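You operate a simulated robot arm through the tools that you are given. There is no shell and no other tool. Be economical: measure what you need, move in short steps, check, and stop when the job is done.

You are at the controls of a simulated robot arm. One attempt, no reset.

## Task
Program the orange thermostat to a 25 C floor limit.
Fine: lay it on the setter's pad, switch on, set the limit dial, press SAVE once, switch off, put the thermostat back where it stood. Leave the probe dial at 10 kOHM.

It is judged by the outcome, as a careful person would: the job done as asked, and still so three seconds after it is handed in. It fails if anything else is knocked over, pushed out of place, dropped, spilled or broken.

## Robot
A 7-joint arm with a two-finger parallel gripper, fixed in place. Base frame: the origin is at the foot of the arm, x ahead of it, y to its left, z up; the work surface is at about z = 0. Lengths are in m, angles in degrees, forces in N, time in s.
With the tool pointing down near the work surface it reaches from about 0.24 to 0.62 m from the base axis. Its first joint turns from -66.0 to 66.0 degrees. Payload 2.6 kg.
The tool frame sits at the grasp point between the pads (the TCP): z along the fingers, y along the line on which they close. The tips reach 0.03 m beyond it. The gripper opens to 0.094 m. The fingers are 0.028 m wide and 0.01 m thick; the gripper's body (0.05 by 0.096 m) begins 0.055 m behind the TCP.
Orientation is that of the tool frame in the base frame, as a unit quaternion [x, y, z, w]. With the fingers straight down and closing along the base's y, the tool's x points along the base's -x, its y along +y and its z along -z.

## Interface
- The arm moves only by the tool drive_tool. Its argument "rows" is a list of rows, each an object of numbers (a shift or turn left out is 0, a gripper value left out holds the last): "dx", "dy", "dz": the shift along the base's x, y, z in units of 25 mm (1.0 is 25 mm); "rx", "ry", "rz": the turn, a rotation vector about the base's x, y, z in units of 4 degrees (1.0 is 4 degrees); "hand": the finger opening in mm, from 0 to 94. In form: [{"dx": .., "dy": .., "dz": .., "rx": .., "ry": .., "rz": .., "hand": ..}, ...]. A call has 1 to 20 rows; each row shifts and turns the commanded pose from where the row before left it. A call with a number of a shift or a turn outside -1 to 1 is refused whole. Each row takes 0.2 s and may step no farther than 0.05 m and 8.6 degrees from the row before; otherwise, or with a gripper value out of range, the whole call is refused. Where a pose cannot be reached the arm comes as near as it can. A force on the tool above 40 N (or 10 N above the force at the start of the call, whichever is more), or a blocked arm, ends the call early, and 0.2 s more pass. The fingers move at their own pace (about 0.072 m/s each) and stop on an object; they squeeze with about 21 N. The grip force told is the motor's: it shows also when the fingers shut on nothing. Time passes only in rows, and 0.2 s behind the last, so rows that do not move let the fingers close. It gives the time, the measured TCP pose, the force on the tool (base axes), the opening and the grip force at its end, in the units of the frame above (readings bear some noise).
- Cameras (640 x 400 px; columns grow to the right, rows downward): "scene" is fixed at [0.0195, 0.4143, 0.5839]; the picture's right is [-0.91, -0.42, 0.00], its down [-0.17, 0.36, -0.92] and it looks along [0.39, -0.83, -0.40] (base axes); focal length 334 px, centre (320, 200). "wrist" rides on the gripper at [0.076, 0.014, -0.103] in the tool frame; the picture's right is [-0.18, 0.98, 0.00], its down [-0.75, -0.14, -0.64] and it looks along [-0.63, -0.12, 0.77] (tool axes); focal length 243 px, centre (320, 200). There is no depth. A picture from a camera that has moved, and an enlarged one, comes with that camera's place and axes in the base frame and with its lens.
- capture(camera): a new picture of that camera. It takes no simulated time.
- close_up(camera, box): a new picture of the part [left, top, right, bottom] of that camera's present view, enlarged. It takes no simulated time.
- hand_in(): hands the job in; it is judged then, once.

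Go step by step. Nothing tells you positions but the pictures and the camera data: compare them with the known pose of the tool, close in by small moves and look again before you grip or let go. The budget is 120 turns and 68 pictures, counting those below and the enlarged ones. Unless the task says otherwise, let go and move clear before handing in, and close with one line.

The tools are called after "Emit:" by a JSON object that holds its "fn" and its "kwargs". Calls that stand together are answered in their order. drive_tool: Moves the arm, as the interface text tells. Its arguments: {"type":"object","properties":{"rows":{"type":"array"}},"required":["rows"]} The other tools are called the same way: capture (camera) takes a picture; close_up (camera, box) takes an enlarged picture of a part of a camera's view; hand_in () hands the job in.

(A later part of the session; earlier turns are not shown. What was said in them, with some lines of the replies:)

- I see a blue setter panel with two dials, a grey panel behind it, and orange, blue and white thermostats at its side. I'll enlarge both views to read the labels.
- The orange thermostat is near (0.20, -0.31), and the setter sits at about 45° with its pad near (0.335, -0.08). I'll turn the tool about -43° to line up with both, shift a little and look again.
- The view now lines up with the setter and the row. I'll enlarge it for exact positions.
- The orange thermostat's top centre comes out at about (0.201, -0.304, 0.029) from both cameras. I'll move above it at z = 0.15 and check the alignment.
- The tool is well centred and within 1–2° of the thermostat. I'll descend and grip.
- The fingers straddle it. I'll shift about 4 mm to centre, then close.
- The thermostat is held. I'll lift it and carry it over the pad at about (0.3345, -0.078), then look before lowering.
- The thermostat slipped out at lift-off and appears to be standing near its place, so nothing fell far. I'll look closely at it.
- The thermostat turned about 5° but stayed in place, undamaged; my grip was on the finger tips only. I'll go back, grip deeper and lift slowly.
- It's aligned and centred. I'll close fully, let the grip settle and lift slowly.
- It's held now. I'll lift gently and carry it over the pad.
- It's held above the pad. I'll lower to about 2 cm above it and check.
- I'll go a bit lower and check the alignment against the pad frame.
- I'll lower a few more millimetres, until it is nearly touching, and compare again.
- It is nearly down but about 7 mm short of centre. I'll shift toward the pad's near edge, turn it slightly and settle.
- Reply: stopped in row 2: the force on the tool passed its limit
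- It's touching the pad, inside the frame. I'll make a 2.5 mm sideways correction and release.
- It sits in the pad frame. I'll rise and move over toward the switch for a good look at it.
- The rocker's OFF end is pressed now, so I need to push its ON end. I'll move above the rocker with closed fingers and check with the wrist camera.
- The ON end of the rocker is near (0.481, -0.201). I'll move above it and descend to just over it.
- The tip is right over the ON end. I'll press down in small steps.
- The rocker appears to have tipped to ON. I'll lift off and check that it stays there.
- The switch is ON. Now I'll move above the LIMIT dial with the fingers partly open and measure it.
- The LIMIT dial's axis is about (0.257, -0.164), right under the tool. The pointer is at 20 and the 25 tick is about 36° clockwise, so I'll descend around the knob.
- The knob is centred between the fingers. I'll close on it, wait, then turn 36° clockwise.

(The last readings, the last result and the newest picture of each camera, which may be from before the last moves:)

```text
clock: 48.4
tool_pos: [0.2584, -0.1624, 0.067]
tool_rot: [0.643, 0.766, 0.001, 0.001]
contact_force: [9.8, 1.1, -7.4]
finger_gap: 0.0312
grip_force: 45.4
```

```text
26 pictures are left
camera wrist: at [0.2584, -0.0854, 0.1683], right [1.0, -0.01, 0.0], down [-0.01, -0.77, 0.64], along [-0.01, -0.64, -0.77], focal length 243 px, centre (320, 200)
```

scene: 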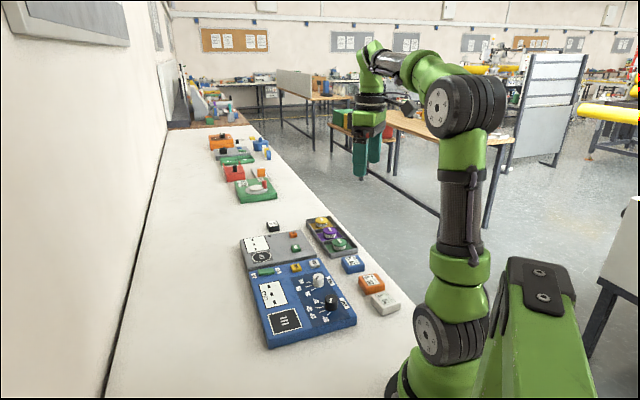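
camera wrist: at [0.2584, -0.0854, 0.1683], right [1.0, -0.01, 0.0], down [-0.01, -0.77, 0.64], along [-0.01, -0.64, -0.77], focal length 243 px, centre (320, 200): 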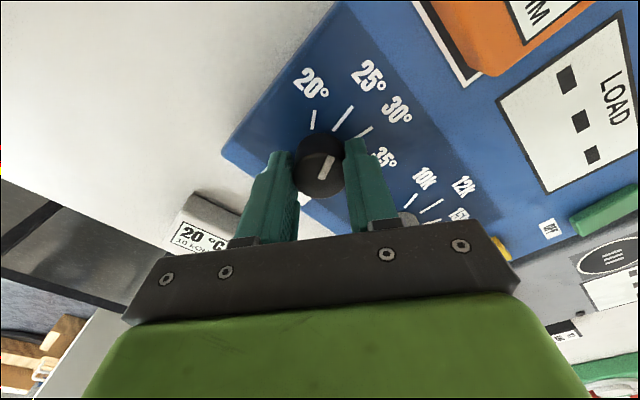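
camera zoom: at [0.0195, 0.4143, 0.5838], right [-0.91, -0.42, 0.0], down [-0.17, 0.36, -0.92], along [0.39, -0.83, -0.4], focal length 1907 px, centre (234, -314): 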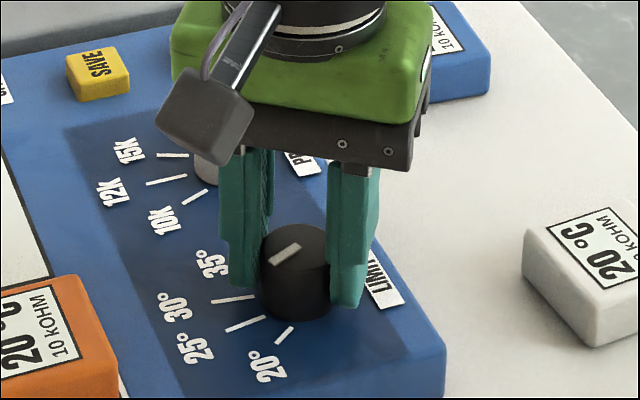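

The dial has turned most of the way toward 25. I'll zoom in to compare the pointer with the tick.

Emit:
{"fn": "close_up", "kwargs": {"camera": "wrist", "box": [270, 70, 400, 210]}}

Emit:
{"fn": "close_up", "kwargs": {"camera": "scene", "box": [315, 278, 355, 312]}}

```text
2.86 times, centred on (335, 140) of wrist
camera zoom: at [0.2584, -0.0854, 0.1683], right [1.0, -0.01, 0.0], down [-0.01, -0.77, 0.64], along [-0.01, -0.64, -0.77], focal length 693 px, centre (277, 371)
```

zoom: 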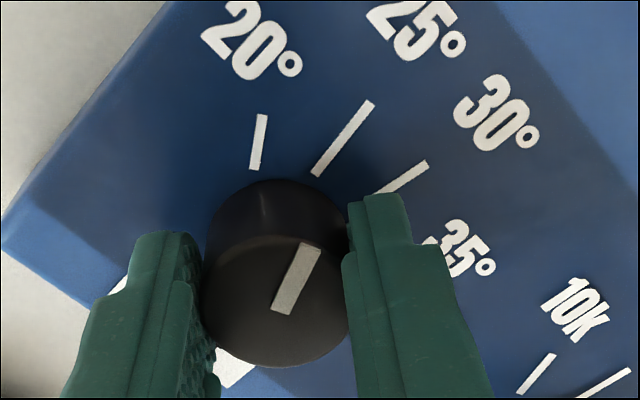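

```text
11.76 times, centred on (335, 295) of scene
camera zoom: at [0.0195, 0.4143, 0.5838], right [-0.91, -0.42, 0.0], down [-0.17, 0.36, -0.92], along [0.39, -0.83, -0.4], focal length 3926 px, centre (144, -918)
```

zoom: 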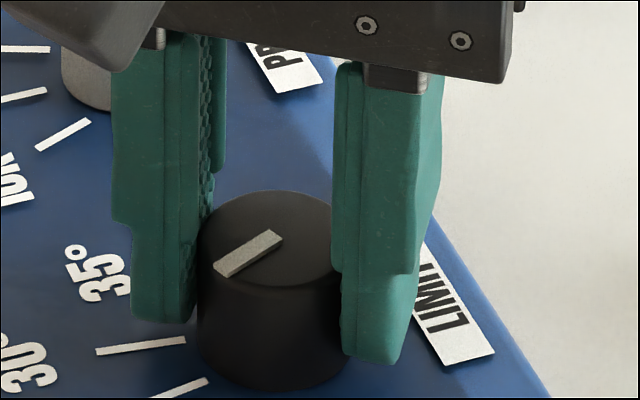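

The leader lines show steps of about 40°, so the pointer still needs about 5° more. I'll turn that, release, rise and check.

Emit:
{"fn": "drive_tool", "kwargs": {"rows": [{"rz": -0.6}, {"rz": -0.6}, {}, {"hand": 60}, {"hand": 60}, {}, {"dz": 0.8}, {"dz": 0.8}, {"dz": 0.8}, {"dz": 0.8}, {}]}}

Emit:
{"fn": "close_up", "kwargs": {"camera": "wrist", "box": [260, 20, 400, 140]}}

Emit:
{"fn": "close_up", "kwargs": {"camera": "scene", "box": [290, 255, 380, 325]}}

```text
clock: 50.8
tool_pos: [0.2572, -0.1623, 0.1449]
tool_rot: [0.675, 0.738, 0.001, 0.0]
contact_force: [0.0, -0.2, -0.7]
finger_gap: 0.06
grip_force: 0.1
```

```text
3.33 times, centred on (330, 80) of wrist
camera zoom: at [0.2635, -0.0858, 0.2479], right [1.0, -0.1, 0.0], down [-0.07, -0.76, 0.64], along [-0.06, -0.64, -0.77], focal length 809 px, centre (287, 600)
```

zoom: 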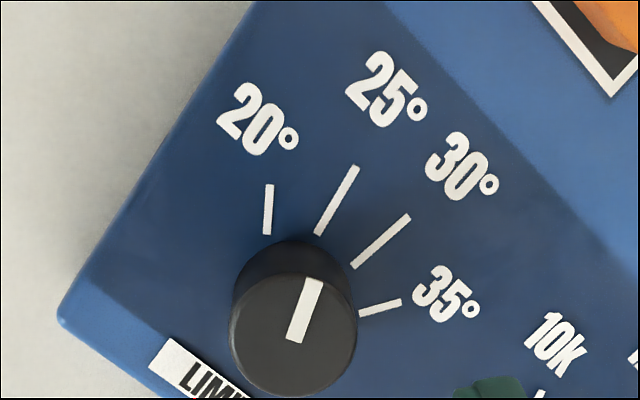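

```text
5.71 times, centred on (335, 290) of scene
camera zoom: at [0.0195, 0.4143, 0.5839], right [-0.91, -0.42, 0.0], down [-0.17, 0.36, -0.92], along [0.39, -0.83, -0.4], focal length 1907 px, centre (234, -314)
```

zoom: 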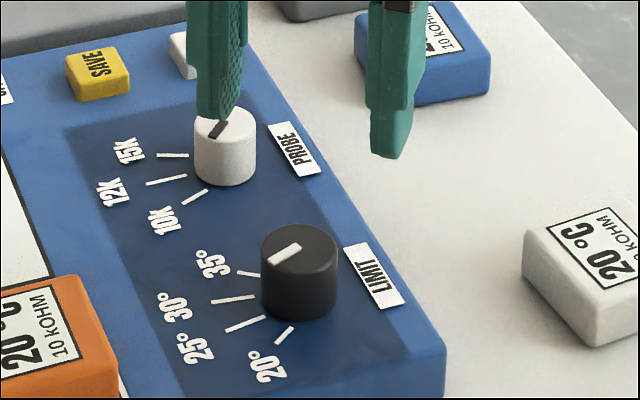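

The pointer is now within about 1–2° of the 25 line, and PROBE is untouched. Next I'll close the fingers, turn back and hover over SAVE at about (0.4065, -0.2595).

Emit:
{"fn": "drive_tool", "kwargs": {"rows": [{"hand": 0, "dz": 0.5}, {"rz": 0.927, "dx": 0.543, "dy": -0.354}, {"rz": 0.927, "dx": 0.543, "dy": -0.354}, {"rz": 0.927, "dx": 0.543, "dy": -0.354}, {"rz": 0.927, "dx": 0.543, "dy": -0.354}, {"rz": 0.927, "dx": 0.543, "dy": -0.354}, {"rz": 0.927, "dx": 0.543, "dy": -0.354}, {"rz": 0.927, "dx": 0.543, "dy": -0.354}, {"rz": 0.927, "dx": 0.543, "dy": -0.354}, {"rz": 0.927, "dx": 0.543, "dy": -0.354}, {"rz": 0.927, "dx": 0.543, "dy": -0.354}, {"rz": 0.93, "dx": 0.543, "dy": -0.354}, {}, {"dz": -0.7}, {"dz": -0.7}, {"dz": -0.7}, {"dz": -0.7}, {}]}}

Emit:
{"fn": "close_up", "kwargs": {"camera": "wrist", "box": [220, 70, 420, 210]}}

Emit:
{"fn": "close_up", "kwargs": {"camera": "scene", "box": [255, 230, 345, 300]}}

```text
clock: 54.5
tool_pos: [0.4071, -0.258, 0.0874]
tool_rot: [0.376, 0.927, 0.001, 0.0]
contact_force: [-0.4, 0.9, -0.3]
finger_gap: 0.0
grip_force: 21.0
```

```text
2.86 times, centred on (320, 140) of wrist
camera zoom: at [0.3614, -0.196, 0.1904], right [0.82, 0.58, 0.0], down [0.44, -0.63, 0.64], along [0.37, -0.52, -0.77], focal length 693 px, centre (320, 371)
```

zoom: 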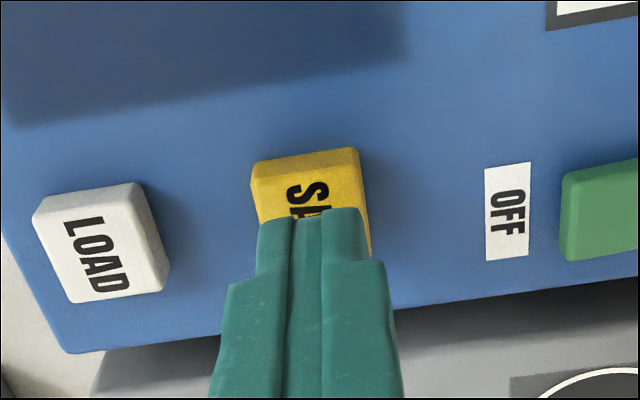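

```text
5.71 times, centred on (300, 265) of scene
camera zoom: at [0.0195, 0.4143, 0.5839], right [-0.91, -0.42, 0.0], down [-0.17, 0.36, -0.92], along [0.39, -0.83, -0.4], focal length 1907 px, centre (434, -171)
```

zoom: 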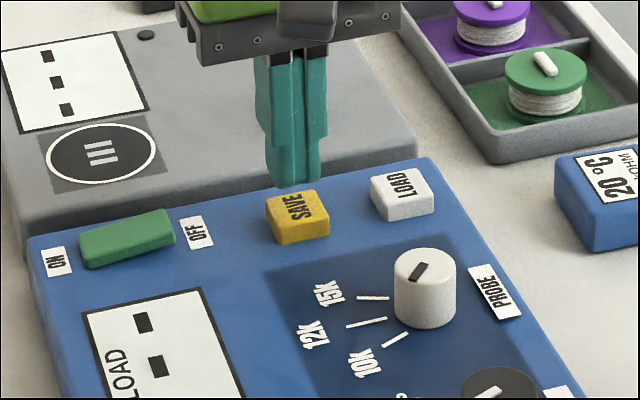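

The tip is over SAVE. I'll press it once, going straight down and watching the force.

Emit:
{"fn": "drive_tool", "kwargs": {"rows": [{"dz": -0.4}, {"dz": -0.16}, {"dz": -0.08}, {"dz": -0.08}, {"dz": -0.08}]}}

Emit:
{"fn": "close_up", "kwargs": {"camera": "scene", "box": [240, 240, 330, 310]}}

```text
clock: 55.8
tool_pos: [0.4062, -0.2602, 0.0695]
tool_rot: [0.375, 0.927, 0.001, 0.0]
contact_force: [-1.1, 0.2, 1.2]
finger_gap: 0.0
grip_force: 21.0
```

```text
5.71 times, centred on (285, 275) of scene
camera zoom: at [0.0195, 0.4143, 0.5838], right [-0.91, -0.42, 0.0], down [-0.17, 0.36, -0.92], along [0.39, -0.83, -0.4], focal length 1907 px, centre (520, -229)
```

zoom: 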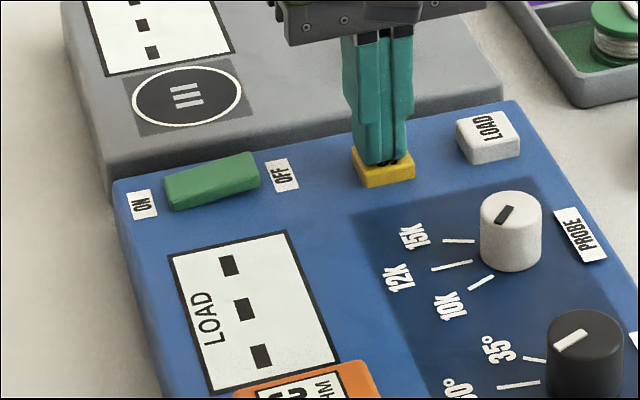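

It's in contact; I'll continue down to bottom it out.

Emit:
{"fn": "drive_tool", "kwargs": {"rows": [{"dz": -0.08}, {"dz": -0.08}, {}]}}

Emit:
{"fn": "close_up", "kwargs": {"camera": "scene", "box": [240, 240, 330, 310]}}

```text
clock: 56.5
tool_pos: [0.4081, -0.261, 0.0646]
tool_rot: [0.375, 0.927, 0.002, 0.002]
contact_force: [-1.3, 4.7, 10.8]
finger_gap: 0.0001
grip_force: 20.6
```

```text
5.71 times, centred on (285, 275) of scene
camera zoom: at [0.0194, 0.4143, 0.5838], right [-0.91, -0.42, 0.0], down [-0.17, 0.36, -0.92], along [0.39, -0.83, -0.4], focal length 1907 px, centre (520, -229)
```

zoom: 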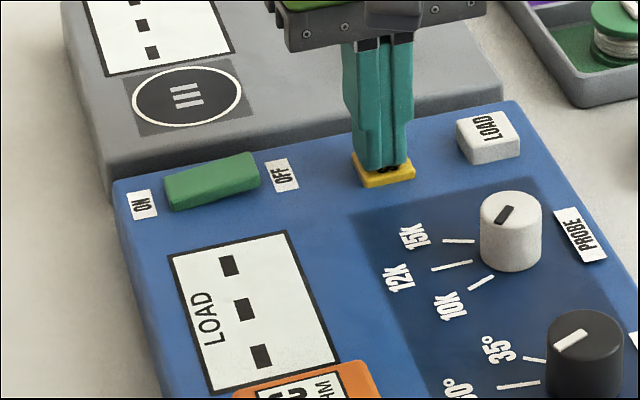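

The button is fully down with about 11 N on it. I'll lift straight off and check the result.

Emit:
{"fn": "drive_tool", "kwargs": {"rows": [{"dz": 0.5}, {"dz": 0.8}, {"dz": 0.8}, {"dz": 0.8}, {}]}}

Emit:
{"fn": "close_up", "kwargs": {"camera": "scene", "box": [240, 245, 360, 340]}}

```text
clock: 57.8
tool_pos: [0.4071, -0.2593, 0.1358]
tool_rot: [0.375, 0.927, 0.0, 0.0]
contact_force: [0.7, 0.5, -0.2]
finger_gap: 0.0
grip_force: 20.7
```

```text
4.21 times, centred on (300, 292) of scene
camera zoom: at [0.0195, 0.4143, 0.5839], right [-0.91, -0.42, 0.0], down [-0.17, 0.36, -0.92], along [0.39, -0.83, -0.4], focal length 1405 px, centre (404, -190)
```

zoom: 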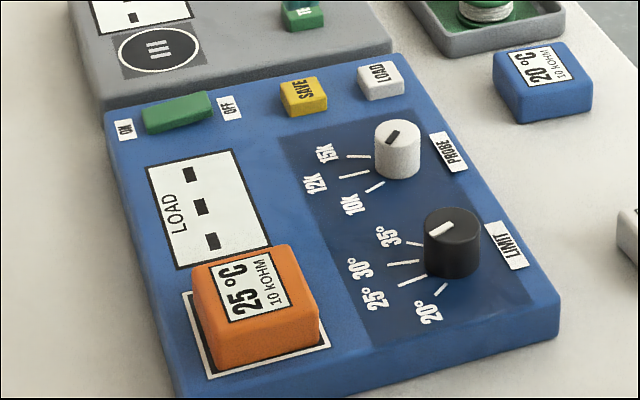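

The thermostat now reads 25 °C. Next I'll press the rocker's OFF end near (0.460, -0.2235).

Emit:
{"fn": "drive_tool", "kwargs": {"rows": [{"dx": 0.7, "dy": 0.477}, {"dx": 0.7, "dy": 0.477}, {"dx": 0.7, "dy": 0.477}, {}, {"dz": -0.8}, {"dz": -0.8}, {"dz": -0.6}, {"dz": -0.12}, {"dz": -0.12}, {"dz": -0.12}, {"dz": -0.12}, {}]}}

Emit:
{"fn": "close_up", "kwargs": {"camera": "scene", "box": [240, 240, 330, 310]}}

```text
clock: 60.4
tool_pos: [0.4592, -0.2244, 0.0694]
tool_rot: [0.374, 0.927, 0.001, 0.001]
contact_force: [0.4, -1.8, 0.9]
finger_gap: 0.0001
grip_force: 21.0
```

```text
5.71 times, centred on (285, 275) of scene
camera zoom: at [0.0195, 0.4143, 0.5838], right [-0.91, -0.42, 0.0], down [-0.17, 0.36, -0.92], along [0.39, -0.83, -0.4], focal length 1907 px, centre (520, -229)
```

zoom: 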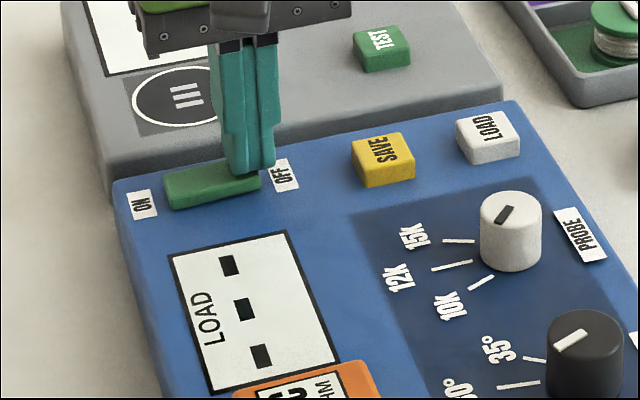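

It has flipped to OFF. I'll lift off and travel back above the orange thermostat with open fingers.

Emit:
{"fn": "drive_tool", "kwargs": {"rows": [{"dz": -0.06}, {"dz": 0.6}, {"dz": 0.9}, {"dz": 0.9}, {"dz": 0.9}, {"dz": 0.9}, {"dx": -0.64, "dy": 0.755, "hand": 84}, {"dx": -0.64, "dy": 0.755}, {"dx": -0.64, "dy": 0.755}, {"dx": -0.64, "dy": 0.755}, {"dx": -0.64, "dy": 0.755}, {"dx": -0.64, "dy": 0.755}, {"dx": -0.64, "dy": 0.755}, {"dx": -0.64, "dy": 0.755}, {}]}}

Emit:
{"fn": "close_up", "kwargs": {"camera": "scene", "box": [240, 245, 360, 340]}}

Emit:
{"fn": "capture", "kwargs": {"camera": "wrist"}}

```text
clock: 63.5
tool_pos: [0.3316, -0.0723, 0.1735]
tool_rot: [0.375, 0.927, 0.001, 0.001]
contact_force: [0.4, 0.1, -0.4]
finger_gap: 0.0838
grip_force: 0.0
```

```text
4.21 times, centred on (300, 292) of scene
camera zoom: at [0.0195, 0.4143, 0.5839], right [-0.91, -0.42, 0.0], down [-0.17, 0.36, -0.92], along [0.39, -0.83, -0.4], focal length 1405 px, centre (404, -190)
```

zoom: 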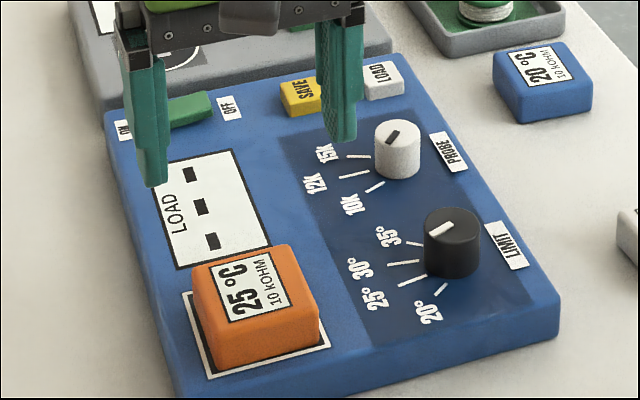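

```text
14 pictures are left
camera wrist: at [0.2857, -0.0093, 0.2742], right [0.82, 0.58, 0.0], down [0.44, -0.63, 0.64], along [0.37, -0.52, -0.77], focal length 243 px, centre (320, 200)
```

wrist: 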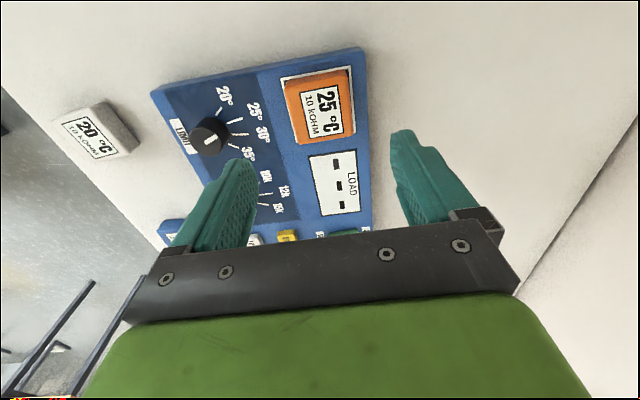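

The dials read 10K and 25, and the thermostat shows 25 °C. I'll descend, grip it and lift gently.

Emit:
{"fn": "drive_tool", "kwargs": {"rows": [{"dz": -0.8}, {"dz": -0.8}, {"dz": -0.8}, {"dz": -0.8}, {"dz": -0.8}, {"dz": -0.5}, {}, {"hand": 0}, {}, {}, {}, {}, {"dz": 0.1}, {"dz": 0.15}, {"dz": 0.2}, {"dz": 0.3}, {}]}}

Emit:
{"fn": "close_up", "kwargs": {"camera": "scene", "box": [235, 240, 355, 340]}}

```text
clock: 67.2
tool_pos: [0.3315, -0.0728, 0.0795]
tool_rot: [0.375, 0.927, 0.001, 0.0]
contact_force: [0.6, -0.6, -1.1]
finger_gap: 0.0556
grip_force: 21.3
```

```text
4.00 times, centred on (295, 290) of scene
camera zoom: at [0.0195, 0.4143, 0.5839], right [-0.91, -0.42, 0.0], down [-0.17, 0.36, -0.92], along [0.39, -0.83, -0.4], focal length 1335 px, centre (420, -160)
```

zoom: 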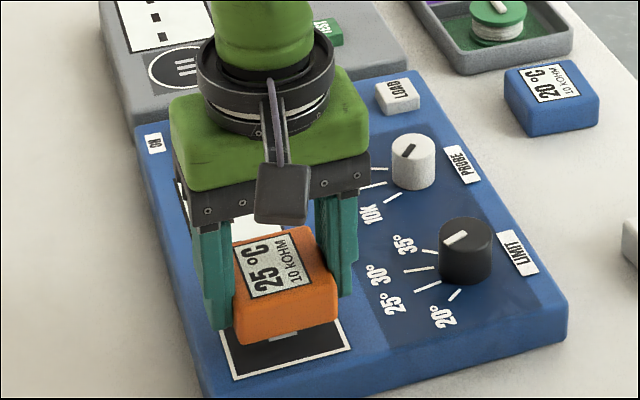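

It's held. I'll lift and carry it back over its original spot, turning it slightly to its original angle.

Emit:
{"fn": "drive_tool", "kwargs": {"rows": [{"dz": 0.4}, {"dz": 0.5}, {"dz": 0.5}, {"dz": 0.5}, {"dz": 0.5}, {"dz": 0.5}, {"dz": 0.4}, {"dz": 0.1}, {}]}}

Emit:
{"fn": "drive_tool", "kwargs": {"rows": [{"dx": -0.15, "dy": -0.25}, {"dx": -0.3, "dy": -0.5}, {"dx": -0.322, "dy": -0.565, "rz": -0.1}, {"dx": -0.322, "dy": -0.565, "rz": -0.1}, {"dx": -0.322, "dy": -0.565, "rz": -0.1}, {"dx": -0.322, "dy": -0.565, "rz": -0.1}, {"dx": -0.322, "dy": -0.565, "rz": -0.1}, {"dx": -0.322, "dy": -0.565, "rz": -0.1}, {"dx": -0.322, "dy": -0.565, "rz": -0.1}, {"dx": -0.322, "dy": -0.565, "rz": -0.1}, {"dx": -0.322, "dy": -0.565, "rz": -0.1}, {"dx": -0.322, "dy": -0.565, "rz": -0.1}, {"dx": -0.322, "dy": -0.565}, {"dx": -0.322, "dy": -0.565}, {"dx": -0.322, "dy": -0.565}, {"dx": -0.322, "dy": -0.565}, {"dx": -0.322, "dy": -0.565}, {}]}}

Emit:
{"fn": "drive_tool", "kwargs": {"rows": [{"dz": -0.4}, {"dz": -0.6}, {"dz": -0.6}, {"dz": -0.6}, {"dz": -0.6}, {"dz": -0.6}, {"dz": -0.6}, {"dz": -0.4}, {"dz": -0.2}, {}]}}

Emit:
{"fn": "close_up", "kwargs": {"camera": "scene", "box": [330, 240, 420, 320]}}

```text
clock: 69.2
tool_pos: [0.3324, -0.0711, 0.1656]
tool_rot: [0.374, 0.927, 0.0, 0.001]
contact_force: [-0.5, -0.5, -0.7]
finger_gap: 0.0555
grip_force: 21.1
```

```text
clock: 73.0
tool_pos: [0.1987, -0.3035, 0.1654]
tool_rot: [0.406, 0.914, 0.001, 0.001]
contact_force: [0.4, 0.4, -0.1]
finger_gap: 0.0559
grip_force: 21.6
```

```text
clock: 75.2
tool_pos: [0.1992, -0.3013, 0.0491]
tool_rot: [0.408, 0.913, 0.001, 0.0]
contact_force: [0.1, -0.2, -1.1]
finger_gap: 0.0558
grip_force: 21.5
```

```text
5.00 times, centred on (375, 280) of scene
camera zoom: at [0.0195, 0.4143, 0.5839], right [-0.91, -0.42, 0.0], down [-0.17, 0.36, -0.92], along [0.39, -0.83, -0.4], focal length 1669 px, centre (45, -200)
```

zoom: 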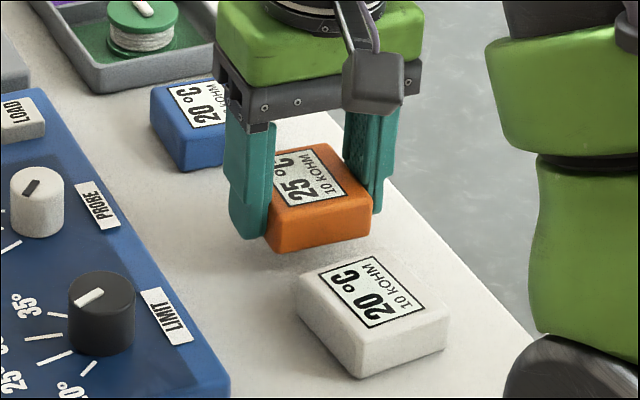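

The corners project to the original spot once lowered. I'll lower most of the remaining height and check.

Emit:
{"fn": "drive_tool", "kwargs": {"rows": [{"dz": -0.25}, {"dz": -0.2}, {"dz": -0.12}, {}]}}

Emit:
{"fn": "close_up", "kwargs": {"camera": "scene", "box": [330, 240, 420, 320]}}

```text
clock: 76.2
tool_pos: [0.1984, -0.3019, 0.036]
tool_rot: [0.407, 0.913, 0.001, 0.001]
contact_force: [0.5, 0.7, -1.3]
finger_gap: 0.0559
grip_force: 20.5
```

```text
5.00 times, centred on (375, 280) of scene
camera zoom: at [0.0195, 0.4143, 0.5839], right [-0.91, -0.42, 0.0], down [-0.17, 0.36, -0.92], along [0.39, -0.83, -0.4], focal length 1669 px, centre (45, -200)
```

zoom: 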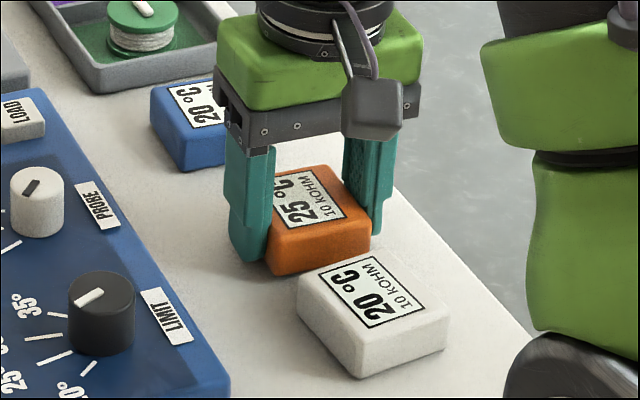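

It's about 3 mm off the original spot. I'll correct, set it down and open the fingers.

Emit:
{"fn": "drive_tool", "kwargs": {"rows": [{"dx": 0.04, "dy": -0.13}, {"dz": -0.08}, {"dz": -0.06}, {}]}}

Emit:
{"fn": "drive_tool", "kwargs": {"rows": [{"hand": 86}, {}, {}, {}]}}

Emit:
{"fn": "close_up", "kwargs": {"camera": "scene", "box": [330, 240, 420, 320]}}

```text
clock: 77.2
tool_pos: [0.1986, -0.3067, 0.0319]
tool_rot: [0.407, 0.913, 0.001, 0.0]
contact_force: [-0.2, 0.8, -0.5]
finger_gap: 0.0561
grip_force: 21.1
```

```text
clock: 78.2
tool_pos: [0.199, -0.3038, 0.0302]
tool_rot: [0.408, 0.913, 0.0, 0.0]
contact_force: [-0.3, -0.5, -0.4]
finger_gap: 0.086
grip_force: 0.0
```

```text
5.00 times, centred on (375, 280) of scene
camera zoom: at [0.0195, 0.4143, 0.5839], right [-0.91, -0.42, 0.0], down [-0.17, 0.36, -0.92], along [0.39, -0.83, -0.4], focal length 1669 px, centre (45, -200)
```

zoom: 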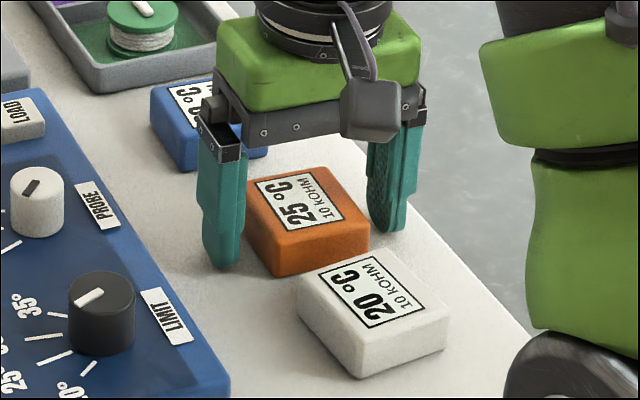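

The thermostat stands as it did at first. I'll rise clear and make a final check.

Emit:
{"fn": "drive_tool", "kwargs": {"rows": [{"dz": 0.4}, {"dz": 0.8}, {"dz": 0.8}, {"dz": 0.8}, {"dz": 0.8}, {"dz": 0.8}, {"dz": 0.8}, {"dz": 0.8}, {"dz": 0.8}, {}]}}

Emit:
{"fn": "close_up", "kwargs": {"camera": "scene", "box": [230, 205, 410, 355]}}

Emit:
{"fn": "close_up", "kwargs": {"camera": "scene", "box": [240, 240, 330, 310]}}

Emit:
{"fn": "close_up", "kwargs": {"camera": "scene", "box": [330, 240, 420, 320]}}

```text
clock: 80.3
tool_pos: [0.1987, -0.3045, 0.2021]
tool_rot: [0.407, 0.913, 0.001, 0.0]
contact_force: [0.3, 0.4, 0.5]
finger_gap: 0.0863
grip_force: 0.1
```

```text
2.67 times, centred on (320, 280) of scene
camera zoom: at [0.0195, 0.4143, 0.5839], right [-0.91, -0.42, 0.0], down [-0.17, 0.36, -0.92], along [0.39, -0.83, -0.4], focal length 890 px, centre (320, -13)
```

zoom: 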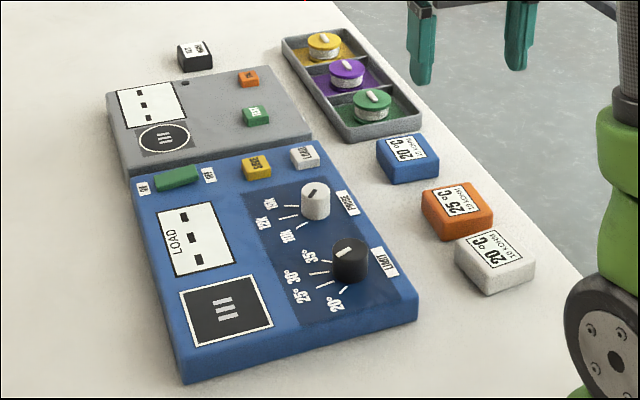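

```text
5.71 times, centred on (285, 275) of scene
camera zoom: at [0.0195, 0.4143, 0.5839], right [-0.91, -0.42, 0.0], down [-0.17, 0.36, -0.92], along [0.39, -0.83, -0.4], focal length 1907 px, centre (520, -229)
```

zoom: 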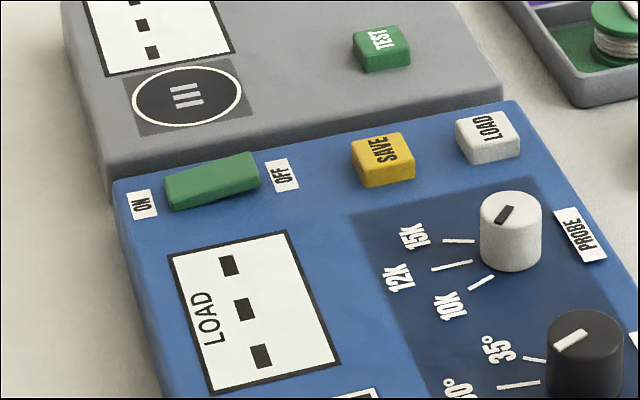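

```text
5.00 times, centred on (375, 280) of scene
camera zoom: at [0.0195, 0.4143, 0.5839], right [-0.91, -0.42, 0.0], down [-0.17, 0.36, -0.92], along [0.39, -0.83, -0.4], focal length 1669 px, centre (45, -200)
```

zoom: 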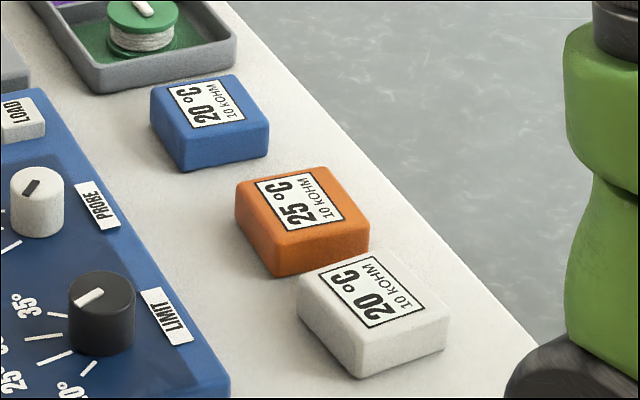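

The thermostat is back in place, but the rocker sprang back to ON, so my OFF press was too shallow. I'll go back and press the OFF end deeper.

Emit:
{"fn": "drive_tool", "kwargs": {"rows": [{"dx": 0.8, "dy": 0.249, "rz": 0.08, "hand": 0}, {"dx": 0.8, "dy": 0.249, "rz": 0.08}, {"dx": 0.8, "dy": 0.249, "rz": 0.08}, {"dx": 0.8, "dy": 0.249, "rz": 0.08}, {"dx": 0.8, "dy": 0.249, "rz": 0.08}, {"dx": 0.8, "dy": 0.249, "rz": 0.08}, {"dx": 0.8, "dy": 0.249, "rz": 0.08}, {"dx": 0.8, "dy": 0.249, "rz": 0.08}, {"dx": 0.8, "dy": 0.249, "rz": 0.08}, {"dx": 0.8, "dy": 0.249, "rz": 0.08}, {"dx": 0.8, "dy": 0.249, "rz": 0.08}, {"dx": 0.8, "dy": 0.249, "rz": 0.08}, {"dx": 0.8, "dy": 0.249, "rz": 0.08}, {}]}}

Emit:
{"fn": "drive_tool", "kwargs": {"rows": [{"dz": -0.8}, {"dz": -0.8}, {"dz": -0.8}, {"dz": -0.8}, {"dz": -0.8}, {"dz": -0.8}, {"dz": -0.28}, {}]}}

```text
clock: 83.3
tool_pos: [0.4593, -0.2247, 0.2021]
tool_rot: [0.374, 0.927, 0.001, 0.001]
contact_force: [-0.1, 0.2, 0.3]
finger_gap: 0.0
grip_force: 20.8
```

```text
clock: 85.2
tool_pos: [0.4592, -0.2243, 0.0739]
tool_rot: [0.373, 0.928, 0.001, 0.001]
contact_force: [-1.1, -0.6, 0.0]
finger_gap: 0.0
grip_force: 20.7
```

The tip is just above the OFF end. I'll press down in fine steps past the earlier depth.

Emit:
{"fn": "drive_tool", "kwargs": {"rows": [{"dz": -0.1}, {"dz": -0.1}, {"dz": -0.1}, {"dz": -0.08}, {}]}}

Emit:
{"fn": "close_up", "kwargs": {"camera": "scene", "box": [240, 240, 330, 310]}}

```text
clock: 86.3
tool_pos: [0.4601, -0.2255, 0.0682]
tool_rot: [0.375, 0.927, 0.002, 0.001]
contact_force: [-12.3, 7.4, 24.3]
finger_gap: 0.0001
grip_force: 21.3
```

```text
5.71 times, centred on (285, 275) of scene
camera zoom: at [0.0193, 0.4144, 0.5838], right [-0.91, -0.42, 0.0], down [-0.17, 0.36, -0.92], along [0.39, -0.83, -0.4], focal length 1907 px, centre (520, -229)
```

zoom: 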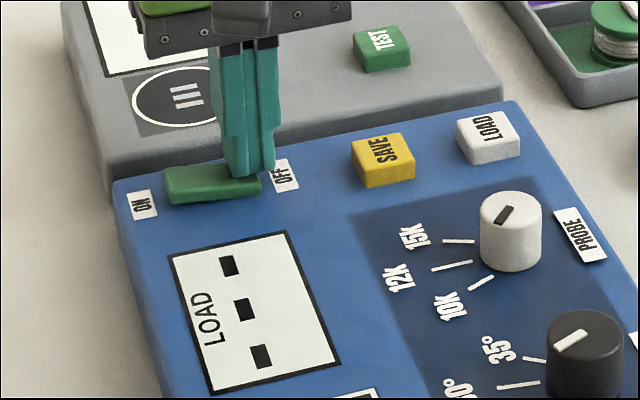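

There's firm resistance now (24 N). I'll lift off and see whether it stays at OFF.

Emit:
{"fn": "drive_tool", "kwargs": {"rows": [{"dz": 0.3}, {"dz": 0.6}, {"dz": 0.9}, {"dz": 0.9}, {"dz": 0.9}, {}]}}

Emit:
{"fn": "close_up", "kwargs": {"camera": "scene", "box": [240, 240, 330, 310]}}

```text
clock: 87.8
tool_pos: [0.4606, -0.2247, 0.1569]
tool_rot: [0.374, 0.928, 0.001, 0.0]
contact_force: [-0.1, 1.1, 0.0]
finger_gap: 0.0
grip_force: 21.1
```

```text
5.71 times, centred on (285, 275) of scene
camera zoom: at [0.0195, 0.4143, 0.5839], right [-0.91, -0.42, 0.0], down [-0.17, 0.36, -0.92], along [0.39, -0.83, -0.4], focal length 1907 px, centre (520, -229)
```

zoom: 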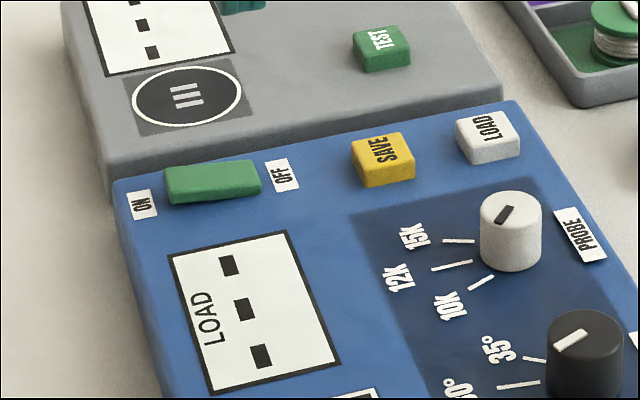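

The rocker now rests at OFF exactly as at the start, and neither panel moved. One last overall look.

Emit:
{"fn": "drive_tool", "kwargs": {"rows": [{"dz": 0.9}, {"dz": 0.9}, {}, {}, {}]}}

Emit:
{"fn": "close_up", "kwargs": {"camera": "scene", "box": [230, 205, 410, 355]}}

```text
clock: 89.0
tool_pos: [0.4597, -0.2263, 0.1993]
tool_rot: [0.374, 0.928, 0.0, 0.001]
contact_force: [0.2, 0.3, 0.8]
finger_gap: 0.0
grip_force: 20.4
```

```text
2.67 times, centred on (320, 280) of scene
camera zoom: at [0.0195, 0.4143, 0.5839], right [-0.91, -0.42, 0.0], down [-0.17, 0.36, -0.92], along [0.39, -0.83, -0.4], focal length 890 px, centre (320, -13)
```

zoom: 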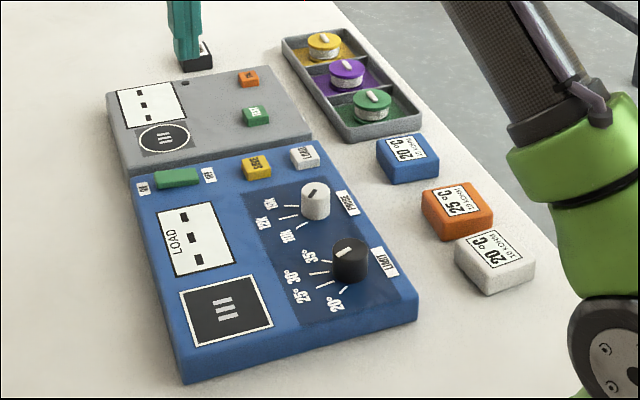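

Everything is as asked: the thermostat reads 25 °C and is back in its place, the switch is OFF and PROBE is at 10K. The arm is clear, so I'm handing in.

Emit:
{"fn": "hand_in", "kwargs": {}}

```text
The job is handed in.
```

The orange thermostat is programmed to a 25 °C floor limit and back where it stood. SAVE was pressed once, the setter is switched off, the limit dial is at 25 and the probe dial is still at 10 kOHM. Two things didn't go cleanly: the thermostat slipped from my first grip at lift-off without damage, and the first OFF press didn't hold, so it stayed on until I pressed again after putting the thermostat back.
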